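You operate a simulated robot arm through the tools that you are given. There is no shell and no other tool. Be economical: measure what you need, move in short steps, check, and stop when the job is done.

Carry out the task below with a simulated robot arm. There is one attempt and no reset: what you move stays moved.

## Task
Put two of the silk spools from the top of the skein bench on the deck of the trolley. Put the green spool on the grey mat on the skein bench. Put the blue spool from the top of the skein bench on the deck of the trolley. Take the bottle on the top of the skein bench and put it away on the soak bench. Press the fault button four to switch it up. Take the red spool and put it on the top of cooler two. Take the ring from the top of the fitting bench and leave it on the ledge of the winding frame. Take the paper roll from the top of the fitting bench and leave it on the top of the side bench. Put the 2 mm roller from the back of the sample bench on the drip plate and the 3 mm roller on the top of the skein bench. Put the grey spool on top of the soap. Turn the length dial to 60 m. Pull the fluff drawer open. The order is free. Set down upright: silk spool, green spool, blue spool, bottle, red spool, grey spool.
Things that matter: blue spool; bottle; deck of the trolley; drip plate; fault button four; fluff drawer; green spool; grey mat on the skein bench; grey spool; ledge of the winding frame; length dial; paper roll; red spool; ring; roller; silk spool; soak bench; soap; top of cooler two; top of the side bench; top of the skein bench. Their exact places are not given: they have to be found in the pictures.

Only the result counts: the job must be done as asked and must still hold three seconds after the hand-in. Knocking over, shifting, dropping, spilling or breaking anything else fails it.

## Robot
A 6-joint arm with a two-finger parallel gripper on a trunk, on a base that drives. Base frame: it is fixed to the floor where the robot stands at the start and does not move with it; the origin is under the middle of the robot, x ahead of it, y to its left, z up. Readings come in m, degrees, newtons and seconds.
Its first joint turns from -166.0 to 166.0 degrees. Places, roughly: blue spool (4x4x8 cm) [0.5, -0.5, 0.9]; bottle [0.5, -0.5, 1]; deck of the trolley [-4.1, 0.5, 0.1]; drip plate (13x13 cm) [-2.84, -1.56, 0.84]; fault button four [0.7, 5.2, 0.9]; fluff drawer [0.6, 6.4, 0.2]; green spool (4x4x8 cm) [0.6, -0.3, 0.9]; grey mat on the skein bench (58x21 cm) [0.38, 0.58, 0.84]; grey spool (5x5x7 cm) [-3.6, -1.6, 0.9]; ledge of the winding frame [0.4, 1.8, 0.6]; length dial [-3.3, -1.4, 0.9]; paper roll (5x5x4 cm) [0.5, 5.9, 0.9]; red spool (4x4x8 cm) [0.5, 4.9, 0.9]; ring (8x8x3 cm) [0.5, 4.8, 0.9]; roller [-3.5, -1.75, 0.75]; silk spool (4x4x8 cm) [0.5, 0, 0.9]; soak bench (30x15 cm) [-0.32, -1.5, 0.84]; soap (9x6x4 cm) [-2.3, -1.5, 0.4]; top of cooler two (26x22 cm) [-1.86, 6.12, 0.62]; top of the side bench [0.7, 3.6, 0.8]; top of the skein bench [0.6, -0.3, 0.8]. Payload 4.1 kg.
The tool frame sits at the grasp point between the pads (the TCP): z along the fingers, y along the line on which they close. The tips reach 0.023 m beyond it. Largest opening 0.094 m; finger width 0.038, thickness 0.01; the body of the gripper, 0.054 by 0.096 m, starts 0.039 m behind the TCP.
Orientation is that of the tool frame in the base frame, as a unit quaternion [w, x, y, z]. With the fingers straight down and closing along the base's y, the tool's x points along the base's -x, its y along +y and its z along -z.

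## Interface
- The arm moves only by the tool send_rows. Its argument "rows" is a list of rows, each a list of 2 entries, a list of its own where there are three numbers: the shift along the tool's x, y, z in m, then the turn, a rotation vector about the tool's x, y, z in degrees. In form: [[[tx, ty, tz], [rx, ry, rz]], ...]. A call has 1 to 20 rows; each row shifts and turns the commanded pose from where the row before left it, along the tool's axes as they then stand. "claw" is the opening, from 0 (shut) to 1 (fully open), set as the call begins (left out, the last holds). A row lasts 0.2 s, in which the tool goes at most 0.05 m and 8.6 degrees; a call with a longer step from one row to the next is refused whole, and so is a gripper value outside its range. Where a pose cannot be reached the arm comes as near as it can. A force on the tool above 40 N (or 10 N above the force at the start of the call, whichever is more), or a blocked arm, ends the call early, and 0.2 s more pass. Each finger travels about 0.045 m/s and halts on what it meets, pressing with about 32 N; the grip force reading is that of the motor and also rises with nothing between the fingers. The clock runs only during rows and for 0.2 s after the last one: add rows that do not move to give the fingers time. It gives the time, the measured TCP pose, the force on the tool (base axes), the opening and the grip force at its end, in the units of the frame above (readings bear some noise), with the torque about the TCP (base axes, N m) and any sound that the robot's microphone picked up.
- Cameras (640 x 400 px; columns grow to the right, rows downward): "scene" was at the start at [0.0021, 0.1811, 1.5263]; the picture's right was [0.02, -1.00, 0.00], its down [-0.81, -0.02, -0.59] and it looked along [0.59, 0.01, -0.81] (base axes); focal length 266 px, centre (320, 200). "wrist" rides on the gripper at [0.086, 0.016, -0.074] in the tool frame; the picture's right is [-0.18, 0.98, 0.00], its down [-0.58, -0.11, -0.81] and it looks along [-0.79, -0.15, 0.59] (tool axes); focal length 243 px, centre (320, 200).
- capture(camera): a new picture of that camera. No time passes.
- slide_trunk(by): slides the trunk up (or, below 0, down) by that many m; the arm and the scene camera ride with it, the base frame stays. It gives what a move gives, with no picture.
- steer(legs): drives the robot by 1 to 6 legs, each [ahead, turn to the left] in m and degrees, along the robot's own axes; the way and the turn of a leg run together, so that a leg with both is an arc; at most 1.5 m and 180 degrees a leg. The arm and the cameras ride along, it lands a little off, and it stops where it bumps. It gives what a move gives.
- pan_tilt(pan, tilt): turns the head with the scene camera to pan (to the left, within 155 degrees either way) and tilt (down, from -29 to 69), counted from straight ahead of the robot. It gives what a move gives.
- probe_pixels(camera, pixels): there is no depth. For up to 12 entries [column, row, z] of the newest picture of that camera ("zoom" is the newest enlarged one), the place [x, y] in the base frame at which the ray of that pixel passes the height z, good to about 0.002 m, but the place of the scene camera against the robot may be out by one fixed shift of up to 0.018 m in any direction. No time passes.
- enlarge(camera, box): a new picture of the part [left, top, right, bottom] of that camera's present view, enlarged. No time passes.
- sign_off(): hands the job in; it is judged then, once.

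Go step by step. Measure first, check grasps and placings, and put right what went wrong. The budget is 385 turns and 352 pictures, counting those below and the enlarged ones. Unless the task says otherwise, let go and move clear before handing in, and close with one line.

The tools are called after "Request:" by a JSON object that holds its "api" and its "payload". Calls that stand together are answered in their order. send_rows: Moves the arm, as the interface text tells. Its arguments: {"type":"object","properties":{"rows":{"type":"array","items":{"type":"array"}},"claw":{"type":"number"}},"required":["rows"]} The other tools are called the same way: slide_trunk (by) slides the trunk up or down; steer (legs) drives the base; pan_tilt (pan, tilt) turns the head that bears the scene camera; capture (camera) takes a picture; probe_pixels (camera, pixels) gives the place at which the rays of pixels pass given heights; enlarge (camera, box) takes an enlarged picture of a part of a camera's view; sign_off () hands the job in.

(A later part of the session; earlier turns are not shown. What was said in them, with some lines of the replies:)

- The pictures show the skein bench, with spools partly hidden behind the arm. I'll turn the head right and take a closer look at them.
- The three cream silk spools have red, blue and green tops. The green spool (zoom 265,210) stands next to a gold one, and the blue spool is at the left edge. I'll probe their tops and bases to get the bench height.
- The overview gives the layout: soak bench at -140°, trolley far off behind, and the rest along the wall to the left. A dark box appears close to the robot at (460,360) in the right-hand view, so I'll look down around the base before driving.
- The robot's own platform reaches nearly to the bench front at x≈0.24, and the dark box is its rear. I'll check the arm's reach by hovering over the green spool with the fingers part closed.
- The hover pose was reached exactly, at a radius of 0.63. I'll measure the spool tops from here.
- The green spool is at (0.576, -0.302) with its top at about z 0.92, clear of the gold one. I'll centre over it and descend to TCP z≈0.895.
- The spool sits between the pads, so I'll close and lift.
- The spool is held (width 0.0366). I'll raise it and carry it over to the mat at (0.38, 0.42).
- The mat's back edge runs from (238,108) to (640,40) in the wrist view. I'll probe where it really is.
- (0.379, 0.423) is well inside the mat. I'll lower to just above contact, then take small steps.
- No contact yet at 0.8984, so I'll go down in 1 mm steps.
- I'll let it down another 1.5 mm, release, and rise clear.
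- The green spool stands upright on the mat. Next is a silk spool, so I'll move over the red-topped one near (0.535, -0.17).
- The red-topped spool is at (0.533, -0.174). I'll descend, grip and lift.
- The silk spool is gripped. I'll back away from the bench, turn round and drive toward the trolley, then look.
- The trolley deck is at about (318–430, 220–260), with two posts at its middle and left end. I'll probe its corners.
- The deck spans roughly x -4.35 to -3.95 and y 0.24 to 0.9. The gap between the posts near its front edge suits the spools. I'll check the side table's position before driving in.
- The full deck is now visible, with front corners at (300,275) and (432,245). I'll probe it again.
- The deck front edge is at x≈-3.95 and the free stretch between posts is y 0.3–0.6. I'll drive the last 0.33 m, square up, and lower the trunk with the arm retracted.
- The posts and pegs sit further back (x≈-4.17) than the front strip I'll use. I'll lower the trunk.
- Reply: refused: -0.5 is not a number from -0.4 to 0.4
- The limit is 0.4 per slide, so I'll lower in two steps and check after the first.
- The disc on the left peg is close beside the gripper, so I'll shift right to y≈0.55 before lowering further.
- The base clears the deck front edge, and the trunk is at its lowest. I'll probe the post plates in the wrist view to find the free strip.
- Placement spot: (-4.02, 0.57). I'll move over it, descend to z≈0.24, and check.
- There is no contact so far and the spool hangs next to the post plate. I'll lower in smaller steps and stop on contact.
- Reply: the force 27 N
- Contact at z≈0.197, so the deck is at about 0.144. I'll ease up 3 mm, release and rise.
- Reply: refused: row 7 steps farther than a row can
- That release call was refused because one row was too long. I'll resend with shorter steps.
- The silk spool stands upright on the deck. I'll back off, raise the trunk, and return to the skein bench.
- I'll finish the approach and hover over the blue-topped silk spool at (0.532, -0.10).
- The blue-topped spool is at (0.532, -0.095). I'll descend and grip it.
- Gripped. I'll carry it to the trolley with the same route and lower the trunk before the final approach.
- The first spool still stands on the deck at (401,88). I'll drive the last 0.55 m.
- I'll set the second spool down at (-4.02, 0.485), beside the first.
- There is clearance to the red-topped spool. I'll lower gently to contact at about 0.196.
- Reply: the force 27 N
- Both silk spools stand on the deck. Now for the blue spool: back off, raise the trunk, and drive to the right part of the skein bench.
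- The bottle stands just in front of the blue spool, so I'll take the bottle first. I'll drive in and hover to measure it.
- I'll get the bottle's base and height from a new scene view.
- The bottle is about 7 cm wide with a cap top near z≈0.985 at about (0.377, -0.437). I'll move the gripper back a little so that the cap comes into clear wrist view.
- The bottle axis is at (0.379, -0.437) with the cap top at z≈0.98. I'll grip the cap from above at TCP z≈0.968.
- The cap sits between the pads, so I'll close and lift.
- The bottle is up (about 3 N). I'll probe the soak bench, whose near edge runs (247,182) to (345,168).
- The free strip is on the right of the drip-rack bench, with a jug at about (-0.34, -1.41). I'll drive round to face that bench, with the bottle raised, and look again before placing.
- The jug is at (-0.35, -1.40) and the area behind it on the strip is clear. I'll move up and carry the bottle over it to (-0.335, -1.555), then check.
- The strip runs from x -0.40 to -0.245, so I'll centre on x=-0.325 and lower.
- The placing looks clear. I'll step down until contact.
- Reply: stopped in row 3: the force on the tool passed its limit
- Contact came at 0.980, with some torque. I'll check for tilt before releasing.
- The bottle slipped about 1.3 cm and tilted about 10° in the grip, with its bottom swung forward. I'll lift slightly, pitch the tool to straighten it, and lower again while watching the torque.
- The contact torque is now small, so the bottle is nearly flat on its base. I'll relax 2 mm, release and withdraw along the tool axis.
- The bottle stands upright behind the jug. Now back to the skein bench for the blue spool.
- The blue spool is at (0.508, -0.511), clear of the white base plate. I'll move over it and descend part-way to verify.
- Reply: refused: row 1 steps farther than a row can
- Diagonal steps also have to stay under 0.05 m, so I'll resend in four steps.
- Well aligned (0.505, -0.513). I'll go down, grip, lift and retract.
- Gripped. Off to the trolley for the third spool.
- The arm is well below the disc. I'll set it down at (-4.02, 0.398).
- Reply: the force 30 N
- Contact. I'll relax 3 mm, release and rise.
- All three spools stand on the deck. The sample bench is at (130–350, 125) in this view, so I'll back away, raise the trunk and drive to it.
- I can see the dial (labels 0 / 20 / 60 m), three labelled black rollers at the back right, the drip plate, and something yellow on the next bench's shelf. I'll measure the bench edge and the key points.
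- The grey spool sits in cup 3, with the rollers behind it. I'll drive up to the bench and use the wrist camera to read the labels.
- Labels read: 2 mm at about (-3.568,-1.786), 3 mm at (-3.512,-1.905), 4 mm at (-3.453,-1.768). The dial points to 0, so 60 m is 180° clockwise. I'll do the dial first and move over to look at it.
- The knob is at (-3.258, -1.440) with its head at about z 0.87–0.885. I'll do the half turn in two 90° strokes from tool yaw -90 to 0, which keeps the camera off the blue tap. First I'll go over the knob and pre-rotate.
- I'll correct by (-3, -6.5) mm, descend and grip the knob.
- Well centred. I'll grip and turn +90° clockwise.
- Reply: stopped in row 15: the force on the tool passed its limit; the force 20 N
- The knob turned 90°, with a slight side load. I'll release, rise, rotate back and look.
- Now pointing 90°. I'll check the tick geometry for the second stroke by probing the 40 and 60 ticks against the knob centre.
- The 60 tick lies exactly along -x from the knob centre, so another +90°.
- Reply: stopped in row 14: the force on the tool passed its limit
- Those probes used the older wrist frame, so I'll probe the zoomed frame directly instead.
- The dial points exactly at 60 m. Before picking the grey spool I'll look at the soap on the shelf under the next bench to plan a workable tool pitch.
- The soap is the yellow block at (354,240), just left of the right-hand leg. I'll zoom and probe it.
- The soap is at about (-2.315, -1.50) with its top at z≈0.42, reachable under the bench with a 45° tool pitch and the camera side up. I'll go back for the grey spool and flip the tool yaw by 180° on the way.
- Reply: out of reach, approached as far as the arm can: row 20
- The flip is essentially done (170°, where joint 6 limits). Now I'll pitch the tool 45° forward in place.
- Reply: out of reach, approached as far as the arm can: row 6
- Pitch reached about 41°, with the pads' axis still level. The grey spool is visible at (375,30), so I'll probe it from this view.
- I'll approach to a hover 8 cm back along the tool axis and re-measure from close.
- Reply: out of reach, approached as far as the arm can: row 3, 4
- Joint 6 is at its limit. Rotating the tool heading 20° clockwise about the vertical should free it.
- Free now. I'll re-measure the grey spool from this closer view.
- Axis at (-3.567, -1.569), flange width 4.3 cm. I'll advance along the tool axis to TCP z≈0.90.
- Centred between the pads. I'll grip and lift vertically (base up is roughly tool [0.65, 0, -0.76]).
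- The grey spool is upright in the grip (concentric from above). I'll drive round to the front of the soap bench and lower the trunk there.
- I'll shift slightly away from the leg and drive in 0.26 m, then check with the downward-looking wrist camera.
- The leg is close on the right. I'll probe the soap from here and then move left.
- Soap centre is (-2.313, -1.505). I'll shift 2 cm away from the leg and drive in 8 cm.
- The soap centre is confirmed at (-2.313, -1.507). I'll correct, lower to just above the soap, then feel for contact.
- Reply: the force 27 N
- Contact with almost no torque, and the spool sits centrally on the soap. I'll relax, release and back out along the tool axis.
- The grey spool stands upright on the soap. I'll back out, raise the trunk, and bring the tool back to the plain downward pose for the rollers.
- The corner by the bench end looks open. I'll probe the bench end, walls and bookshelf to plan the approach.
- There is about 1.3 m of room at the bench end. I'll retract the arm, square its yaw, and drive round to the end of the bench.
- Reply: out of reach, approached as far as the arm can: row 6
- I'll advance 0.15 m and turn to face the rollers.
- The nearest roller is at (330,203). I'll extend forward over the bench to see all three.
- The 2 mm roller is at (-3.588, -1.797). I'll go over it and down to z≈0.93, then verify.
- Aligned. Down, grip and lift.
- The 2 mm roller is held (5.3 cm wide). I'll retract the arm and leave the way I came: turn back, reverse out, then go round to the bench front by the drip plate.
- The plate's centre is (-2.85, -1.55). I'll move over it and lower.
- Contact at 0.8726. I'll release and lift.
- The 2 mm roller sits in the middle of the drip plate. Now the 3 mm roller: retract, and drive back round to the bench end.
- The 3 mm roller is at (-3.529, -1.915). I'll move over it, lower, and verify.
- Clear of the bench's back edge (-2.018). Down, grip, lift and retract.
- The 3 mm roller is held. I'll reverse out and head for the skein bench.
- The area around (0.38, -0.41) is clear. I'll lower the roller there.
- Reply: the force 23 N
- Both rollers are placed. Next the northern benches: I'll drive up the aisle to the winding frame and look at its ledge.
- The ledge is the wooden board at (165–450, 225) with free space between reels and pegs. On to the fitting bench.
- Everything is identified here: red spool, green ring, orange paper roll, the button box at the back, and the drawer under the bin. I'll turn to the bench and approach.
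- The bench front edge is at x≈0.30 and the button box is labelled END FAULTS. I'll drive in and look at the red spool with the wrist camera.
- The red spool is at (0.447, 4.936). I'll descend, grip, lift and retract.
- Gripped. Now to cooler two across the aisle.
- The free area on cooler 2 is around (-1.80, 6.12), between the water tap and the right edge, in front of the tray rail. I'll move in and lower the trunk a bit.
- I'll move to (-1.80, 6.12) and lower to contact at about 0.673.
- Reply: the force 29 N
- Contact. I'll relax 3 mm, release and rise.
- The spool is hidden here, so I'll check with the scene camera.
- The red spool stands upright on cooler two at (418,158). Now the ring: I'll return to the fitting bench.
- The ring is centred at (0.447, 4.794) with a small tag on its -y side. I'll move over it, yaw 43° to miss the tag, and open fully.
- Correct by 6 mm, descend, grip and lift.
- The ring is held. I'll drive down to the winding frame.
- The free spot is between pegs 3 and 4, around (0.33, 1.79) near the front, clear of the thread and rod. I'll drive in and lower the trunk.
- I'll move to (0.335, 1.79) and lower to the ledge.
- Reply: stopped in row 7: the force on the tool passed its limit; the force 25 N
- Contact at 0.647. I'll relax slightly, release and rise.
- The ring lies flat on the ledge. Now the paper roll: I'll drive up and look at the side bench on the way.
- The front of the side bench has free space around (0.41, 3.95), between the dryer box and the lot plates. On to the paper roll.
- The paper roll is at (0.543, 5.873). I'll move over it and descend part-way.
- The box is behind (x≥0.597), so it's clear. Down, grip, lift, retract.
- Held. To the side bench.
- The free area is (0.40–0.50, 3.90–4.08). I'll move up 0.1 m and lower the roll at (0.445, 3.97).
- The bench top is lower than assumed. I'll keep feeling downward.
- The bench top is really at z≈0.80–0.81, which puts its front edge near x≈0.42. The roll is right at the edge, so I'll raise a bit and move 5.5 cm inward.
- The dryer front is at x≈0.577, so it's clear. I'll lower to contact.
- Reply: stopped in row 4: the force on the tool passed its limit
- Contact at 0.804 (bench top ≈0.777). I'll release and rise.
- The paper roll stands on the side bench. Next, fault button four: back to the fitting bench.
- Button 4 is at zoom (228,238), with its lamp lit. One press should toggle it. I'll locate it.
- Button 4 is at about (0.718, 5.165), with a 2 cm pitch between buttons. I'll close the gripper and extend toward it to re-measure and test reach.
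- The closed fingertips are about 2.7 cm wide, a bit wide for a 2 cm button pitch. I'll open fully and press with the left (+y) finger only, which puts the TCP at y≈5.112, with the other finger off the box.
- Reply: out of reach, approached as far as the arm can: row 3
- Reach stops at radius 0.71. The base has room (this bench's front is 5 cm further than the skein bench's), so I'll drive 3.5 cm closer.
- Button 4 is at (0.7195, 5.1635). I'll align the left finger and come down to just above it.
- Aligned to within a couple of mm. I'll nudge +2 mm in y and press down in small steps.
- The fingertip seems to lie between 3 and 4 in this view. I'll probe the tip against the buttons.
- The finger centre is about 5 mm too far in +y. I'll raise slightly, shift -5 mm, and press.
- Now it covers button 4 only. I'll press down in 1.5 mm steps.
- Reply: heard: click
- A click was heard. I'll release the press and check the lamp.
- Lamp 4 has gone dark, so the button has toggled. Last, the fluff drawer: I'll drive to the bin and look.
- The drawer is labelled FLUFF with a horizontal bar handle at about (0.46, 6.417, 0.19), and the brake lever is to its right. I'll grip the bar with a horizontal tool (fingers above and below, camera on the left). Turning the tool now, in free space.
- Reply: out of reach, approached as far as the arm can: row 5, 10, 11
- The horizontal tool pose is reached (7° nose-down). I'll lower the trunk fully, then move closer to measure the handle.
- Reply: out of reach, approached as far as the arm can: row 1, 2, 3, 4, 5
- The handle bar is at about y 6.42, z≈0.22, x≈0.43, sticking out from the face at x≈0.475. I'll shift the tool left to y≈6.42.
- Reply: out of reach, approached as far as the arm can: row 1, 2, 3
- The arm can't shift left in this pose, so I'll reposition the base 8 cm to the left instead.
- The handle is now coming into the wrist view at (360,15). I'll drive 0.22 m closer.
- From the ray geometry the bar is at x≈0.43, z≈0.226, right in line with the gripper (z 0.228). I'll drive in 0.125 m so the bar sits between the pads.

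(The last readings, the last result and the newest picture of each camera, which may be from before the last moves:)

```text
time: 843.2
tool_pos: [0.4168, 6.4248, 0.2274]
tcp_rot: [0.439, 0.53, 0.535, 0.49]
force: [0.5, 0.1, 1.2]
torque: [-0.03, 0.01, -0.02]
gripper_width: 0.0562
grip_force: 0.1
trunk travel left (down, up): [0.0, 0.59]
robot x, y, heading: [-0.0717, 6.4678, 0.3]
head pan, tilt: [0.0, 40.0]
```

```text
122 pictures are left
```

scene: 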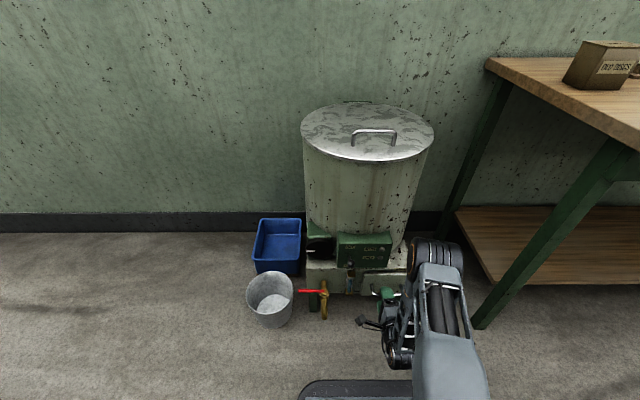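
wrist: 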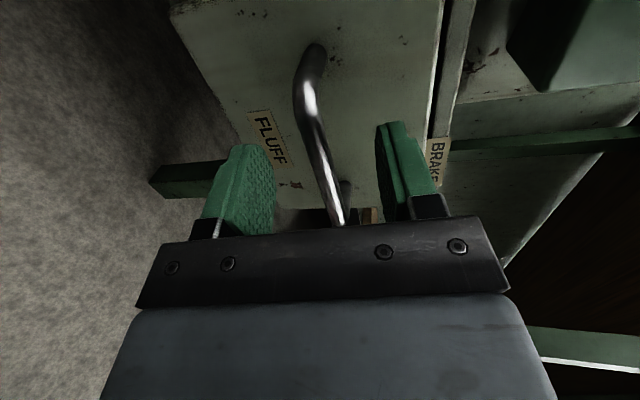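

The bar lies between the fingers. I'll close and check the grip.

Request:
{"api": "send_rows", "payload": {"rows": [[[0, 0, 0], [0, 0, 0]], [[0, 0, 0], [0, 0, 0]], [[0, 0, 0], [0, 0, 0]], [[0, 0, 0], [0, 0, 0]], [[0, 0, 0], [0, 0, 0]]], "claw": 0}}

Request:
{"api": "capture", "payload": {"camera": "wrist"}}

```text
time: 844.4
tool_pos: [0.4163, 6.4244, 0.2282]
tcp_rot: [0.44, 0.529, 0.536, 0.489]
force: [0.0, 0.2, 0.4]
torque: [-1.8, 0.05, 0.23]
gripper_width: 0.0125
grip_force: 45.4
trunk travel left (down, up): [0.0, 0.59]
robot x, y, heading: [-0.0688, 6.473, 0.1]
head pan, tilt: [0.0, 40.0]
```

```text
121 pictures are left
```

wrist: 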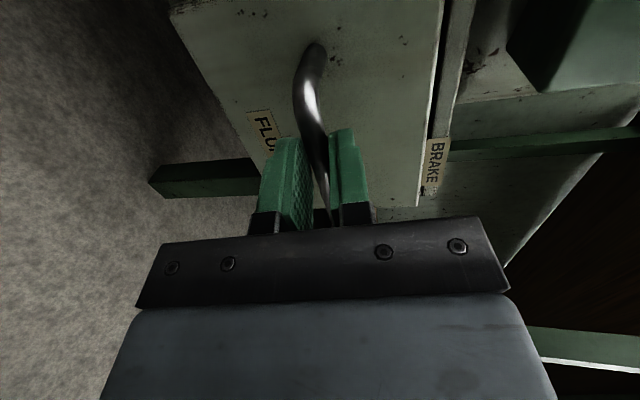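

The bar is gripped (1.25 cm). I'll pull by reversing the base 0.1 m.

Request:
{"api": "steer", "payload": {"legs": [[-0.1, 0]]}}

Request:
{"api": "capture", "payload": {"camera": "scene"}}

Request:
{"api": "capture", "payload": {"camera": "wrist"}}

```text
time: 845.6
tool_pos: [0.3157, 6.4242, 0.2285]
tcp_rot: [0.44, 0.53, 0.535, 0.49]
force: [-0.5, -2.2, 0.1]
torque: [-1.73, -0.01, 0.16]
gripper_width: 0.0125
grip_force: 44.8
trunk travel left (down, up): [0.0, 0.59]
robot x, y, heading: [-0.1704, 6.4723, 0.1]
head pan, tilt: [0.0, 40.0]
```

```text
120 pictures are left
```

scene: 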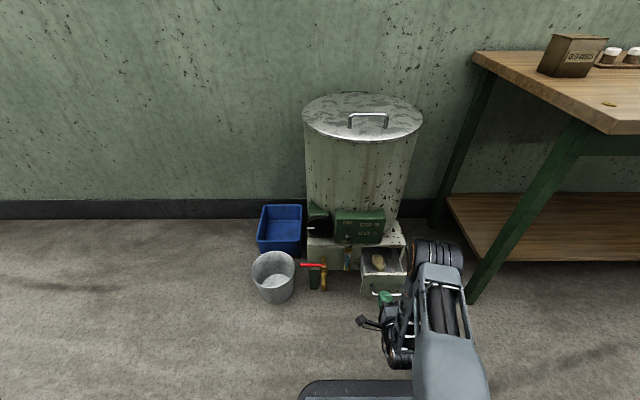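

```text
119 pictures are left
```

wrist: 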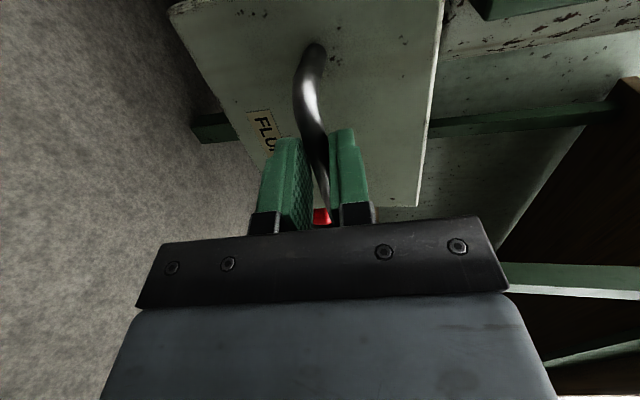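

The drawer is open by 10 cm and I can see fluff inside. I'll pull a little further and see whether it reaches its stop.

Request:
{"api": "steer", "payload": {"legs": [[-0.04, 0]]}}

Request:
{"api": "steer", "payload": {"legs": [[-0.03, 0]]}}

Request:
{"api": "capture", "payload": {"camera": "scene"}}

Request:
{"api": "capture", "payload": {"camera": "wrist"}}

```text
time: 846.5
tool_pos: [0.2757, 6.4237, 0.2266]
tcp_rot: [0.44, 0.53, 0.534, 0.489]
force: [0.9, -2.0, -1.8]
torque: [-1.75, 0.05, 0.27]
gripper_width: 0.0127
grip_force: 45.1
trunk travel left (down, up): [0.0, 0.59]
robot x, y, heading: [-0.2076, 6.4695, 0.0]
head pan, tilt: [0.0, 40.0]
```

```text
time: 847.3
tool_pos: [0.2456, 6.423, 0.2273]
tcp_rot: [0.44, 0.531, 0.534, 0.489]
force: [0.9, -1.4, -1.4]
torque: [-1.73, 0.02, 0.29]
gripper_width: 0.013
grip_force: 44.7
trunk travel left (down, up): [0.0, 0.59]
robot x, y, heading: [-0.2411, 6.4692, 0.1]
head pan, tilt: [0.0, 40.0]
```

```text
118 pictures are left
```

scene: 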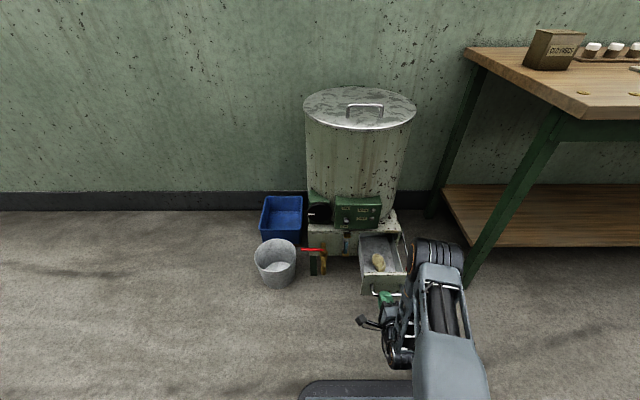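

```text
117 pictures are left
```

wrist: 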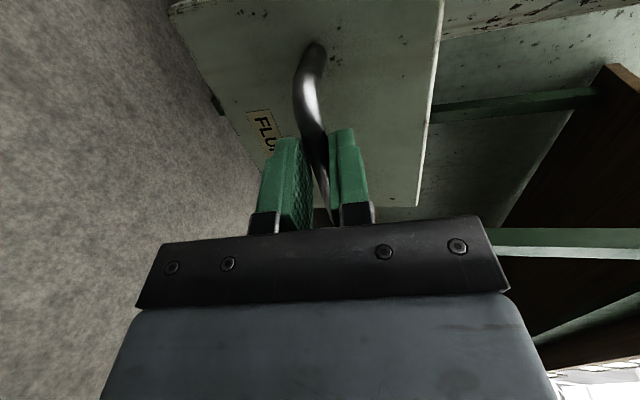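

It's open 17 cm with no stop felt yet. One more small pull.

Request:
{"api": "steer", "payload": {"legs": [[-0.03, 0]]}}

Request:
{"api": "enlarge", "payload": {"camera": "scene", "box": [290, 180, 430, 310]}}

Request:
{"api": "capture", "payload": {"camera": "wrist"}}

```text
time: 848.1
tool_pos: [0.2163, 6.4241, 0.227]
tcp_rot: [0.44, 0.531, 0.533, 0.489]
force: [0.6, -1.4, -2.0]
torque: [-1.72, 0.03, 0.25]
gripper_width: 0.0128
grip_force: 44.9
trunk travel left (down, up): [0.0, 0.59]
robot x, y, heading: [-0.2653, 6.4693, 0.1]
head pan, tilt: [0.0, 40.0]
```

```text
3.08 times, centred on (360, 245) of scene
```

zoom: 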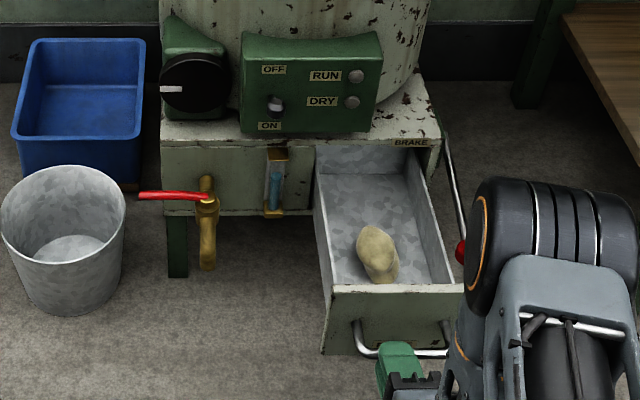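

```text
115 pictures are left
```

wrist: 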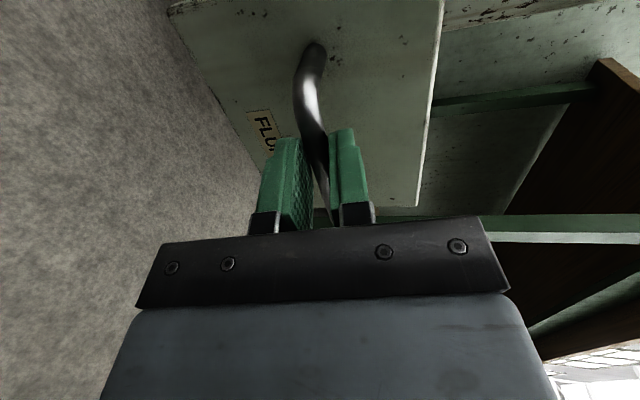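

The drawer is fully open (about 20 cm, back wall visible). I'll release the bar and back straight off.

Request:
{"api": "send_rows", "payload": {"rows": [[[0, 0, 0], [0, 0, 0]], [[0, 0, 0], [0, 0, 0]], [[0, 0, 0], [0, 0, 0]], [[0, 0, 0], [0, 0, 0]]], "claw": 0.6}}

Request:
{"api": "steer", "payload": {"legs": [[-0.35, 0]]}}

Request:
{"api": "capture", "payload": {"camera": "scene"}}

```text
time: 849.1
tool_pos: [0.2144, 6.4228, 0.2275]
tcp_rot: [0.441, 0.531, 0.534, 0.489]
force: [0.4, 0.3, -0.1]
torque: [0.0, 0.0, 0.01]
gripper_width: 0.0565
grip_force: 0.0
trunk travel left (down, up): [0.0, 0.59]
robot x, y, heading: [-0.27, 6.4708, 0.0]
head pan, tilt: [0.0, 40.0]
```

```text
time: 851.4
tool_pos: [-0.1344, 6.422, 0.2274]
tcp_rot: [0.442, 0.532, 0.533, 0.487]
force: [0.5, -0.9, -0.7]
torque: [-0.02, -0.01, 0.0]
gripper_width: 0.0565
grip_force: 0.0
trunk travel left (down, up): [0.0, 0.59]
robot x, y, heading: [-0.6187, 6.4704, -0.1]
head pan, tilt: [0.0, 40.0]
```

```text
114 pictures are left
```

scene: 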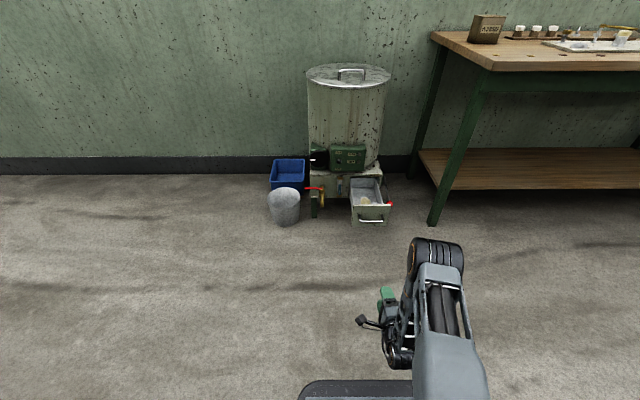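

The drawer stays open and the gripper is clear. All the items have been set down and checked in the pictures, so I'm handing in.

Request:
{"api": "sign_off", "payload": {}}

```text
The job is handed in.
```

The whole list is done, each placement was checked in the pictures, and the job is handed in. I took fault button four going dark after its click to mean it is switched up.
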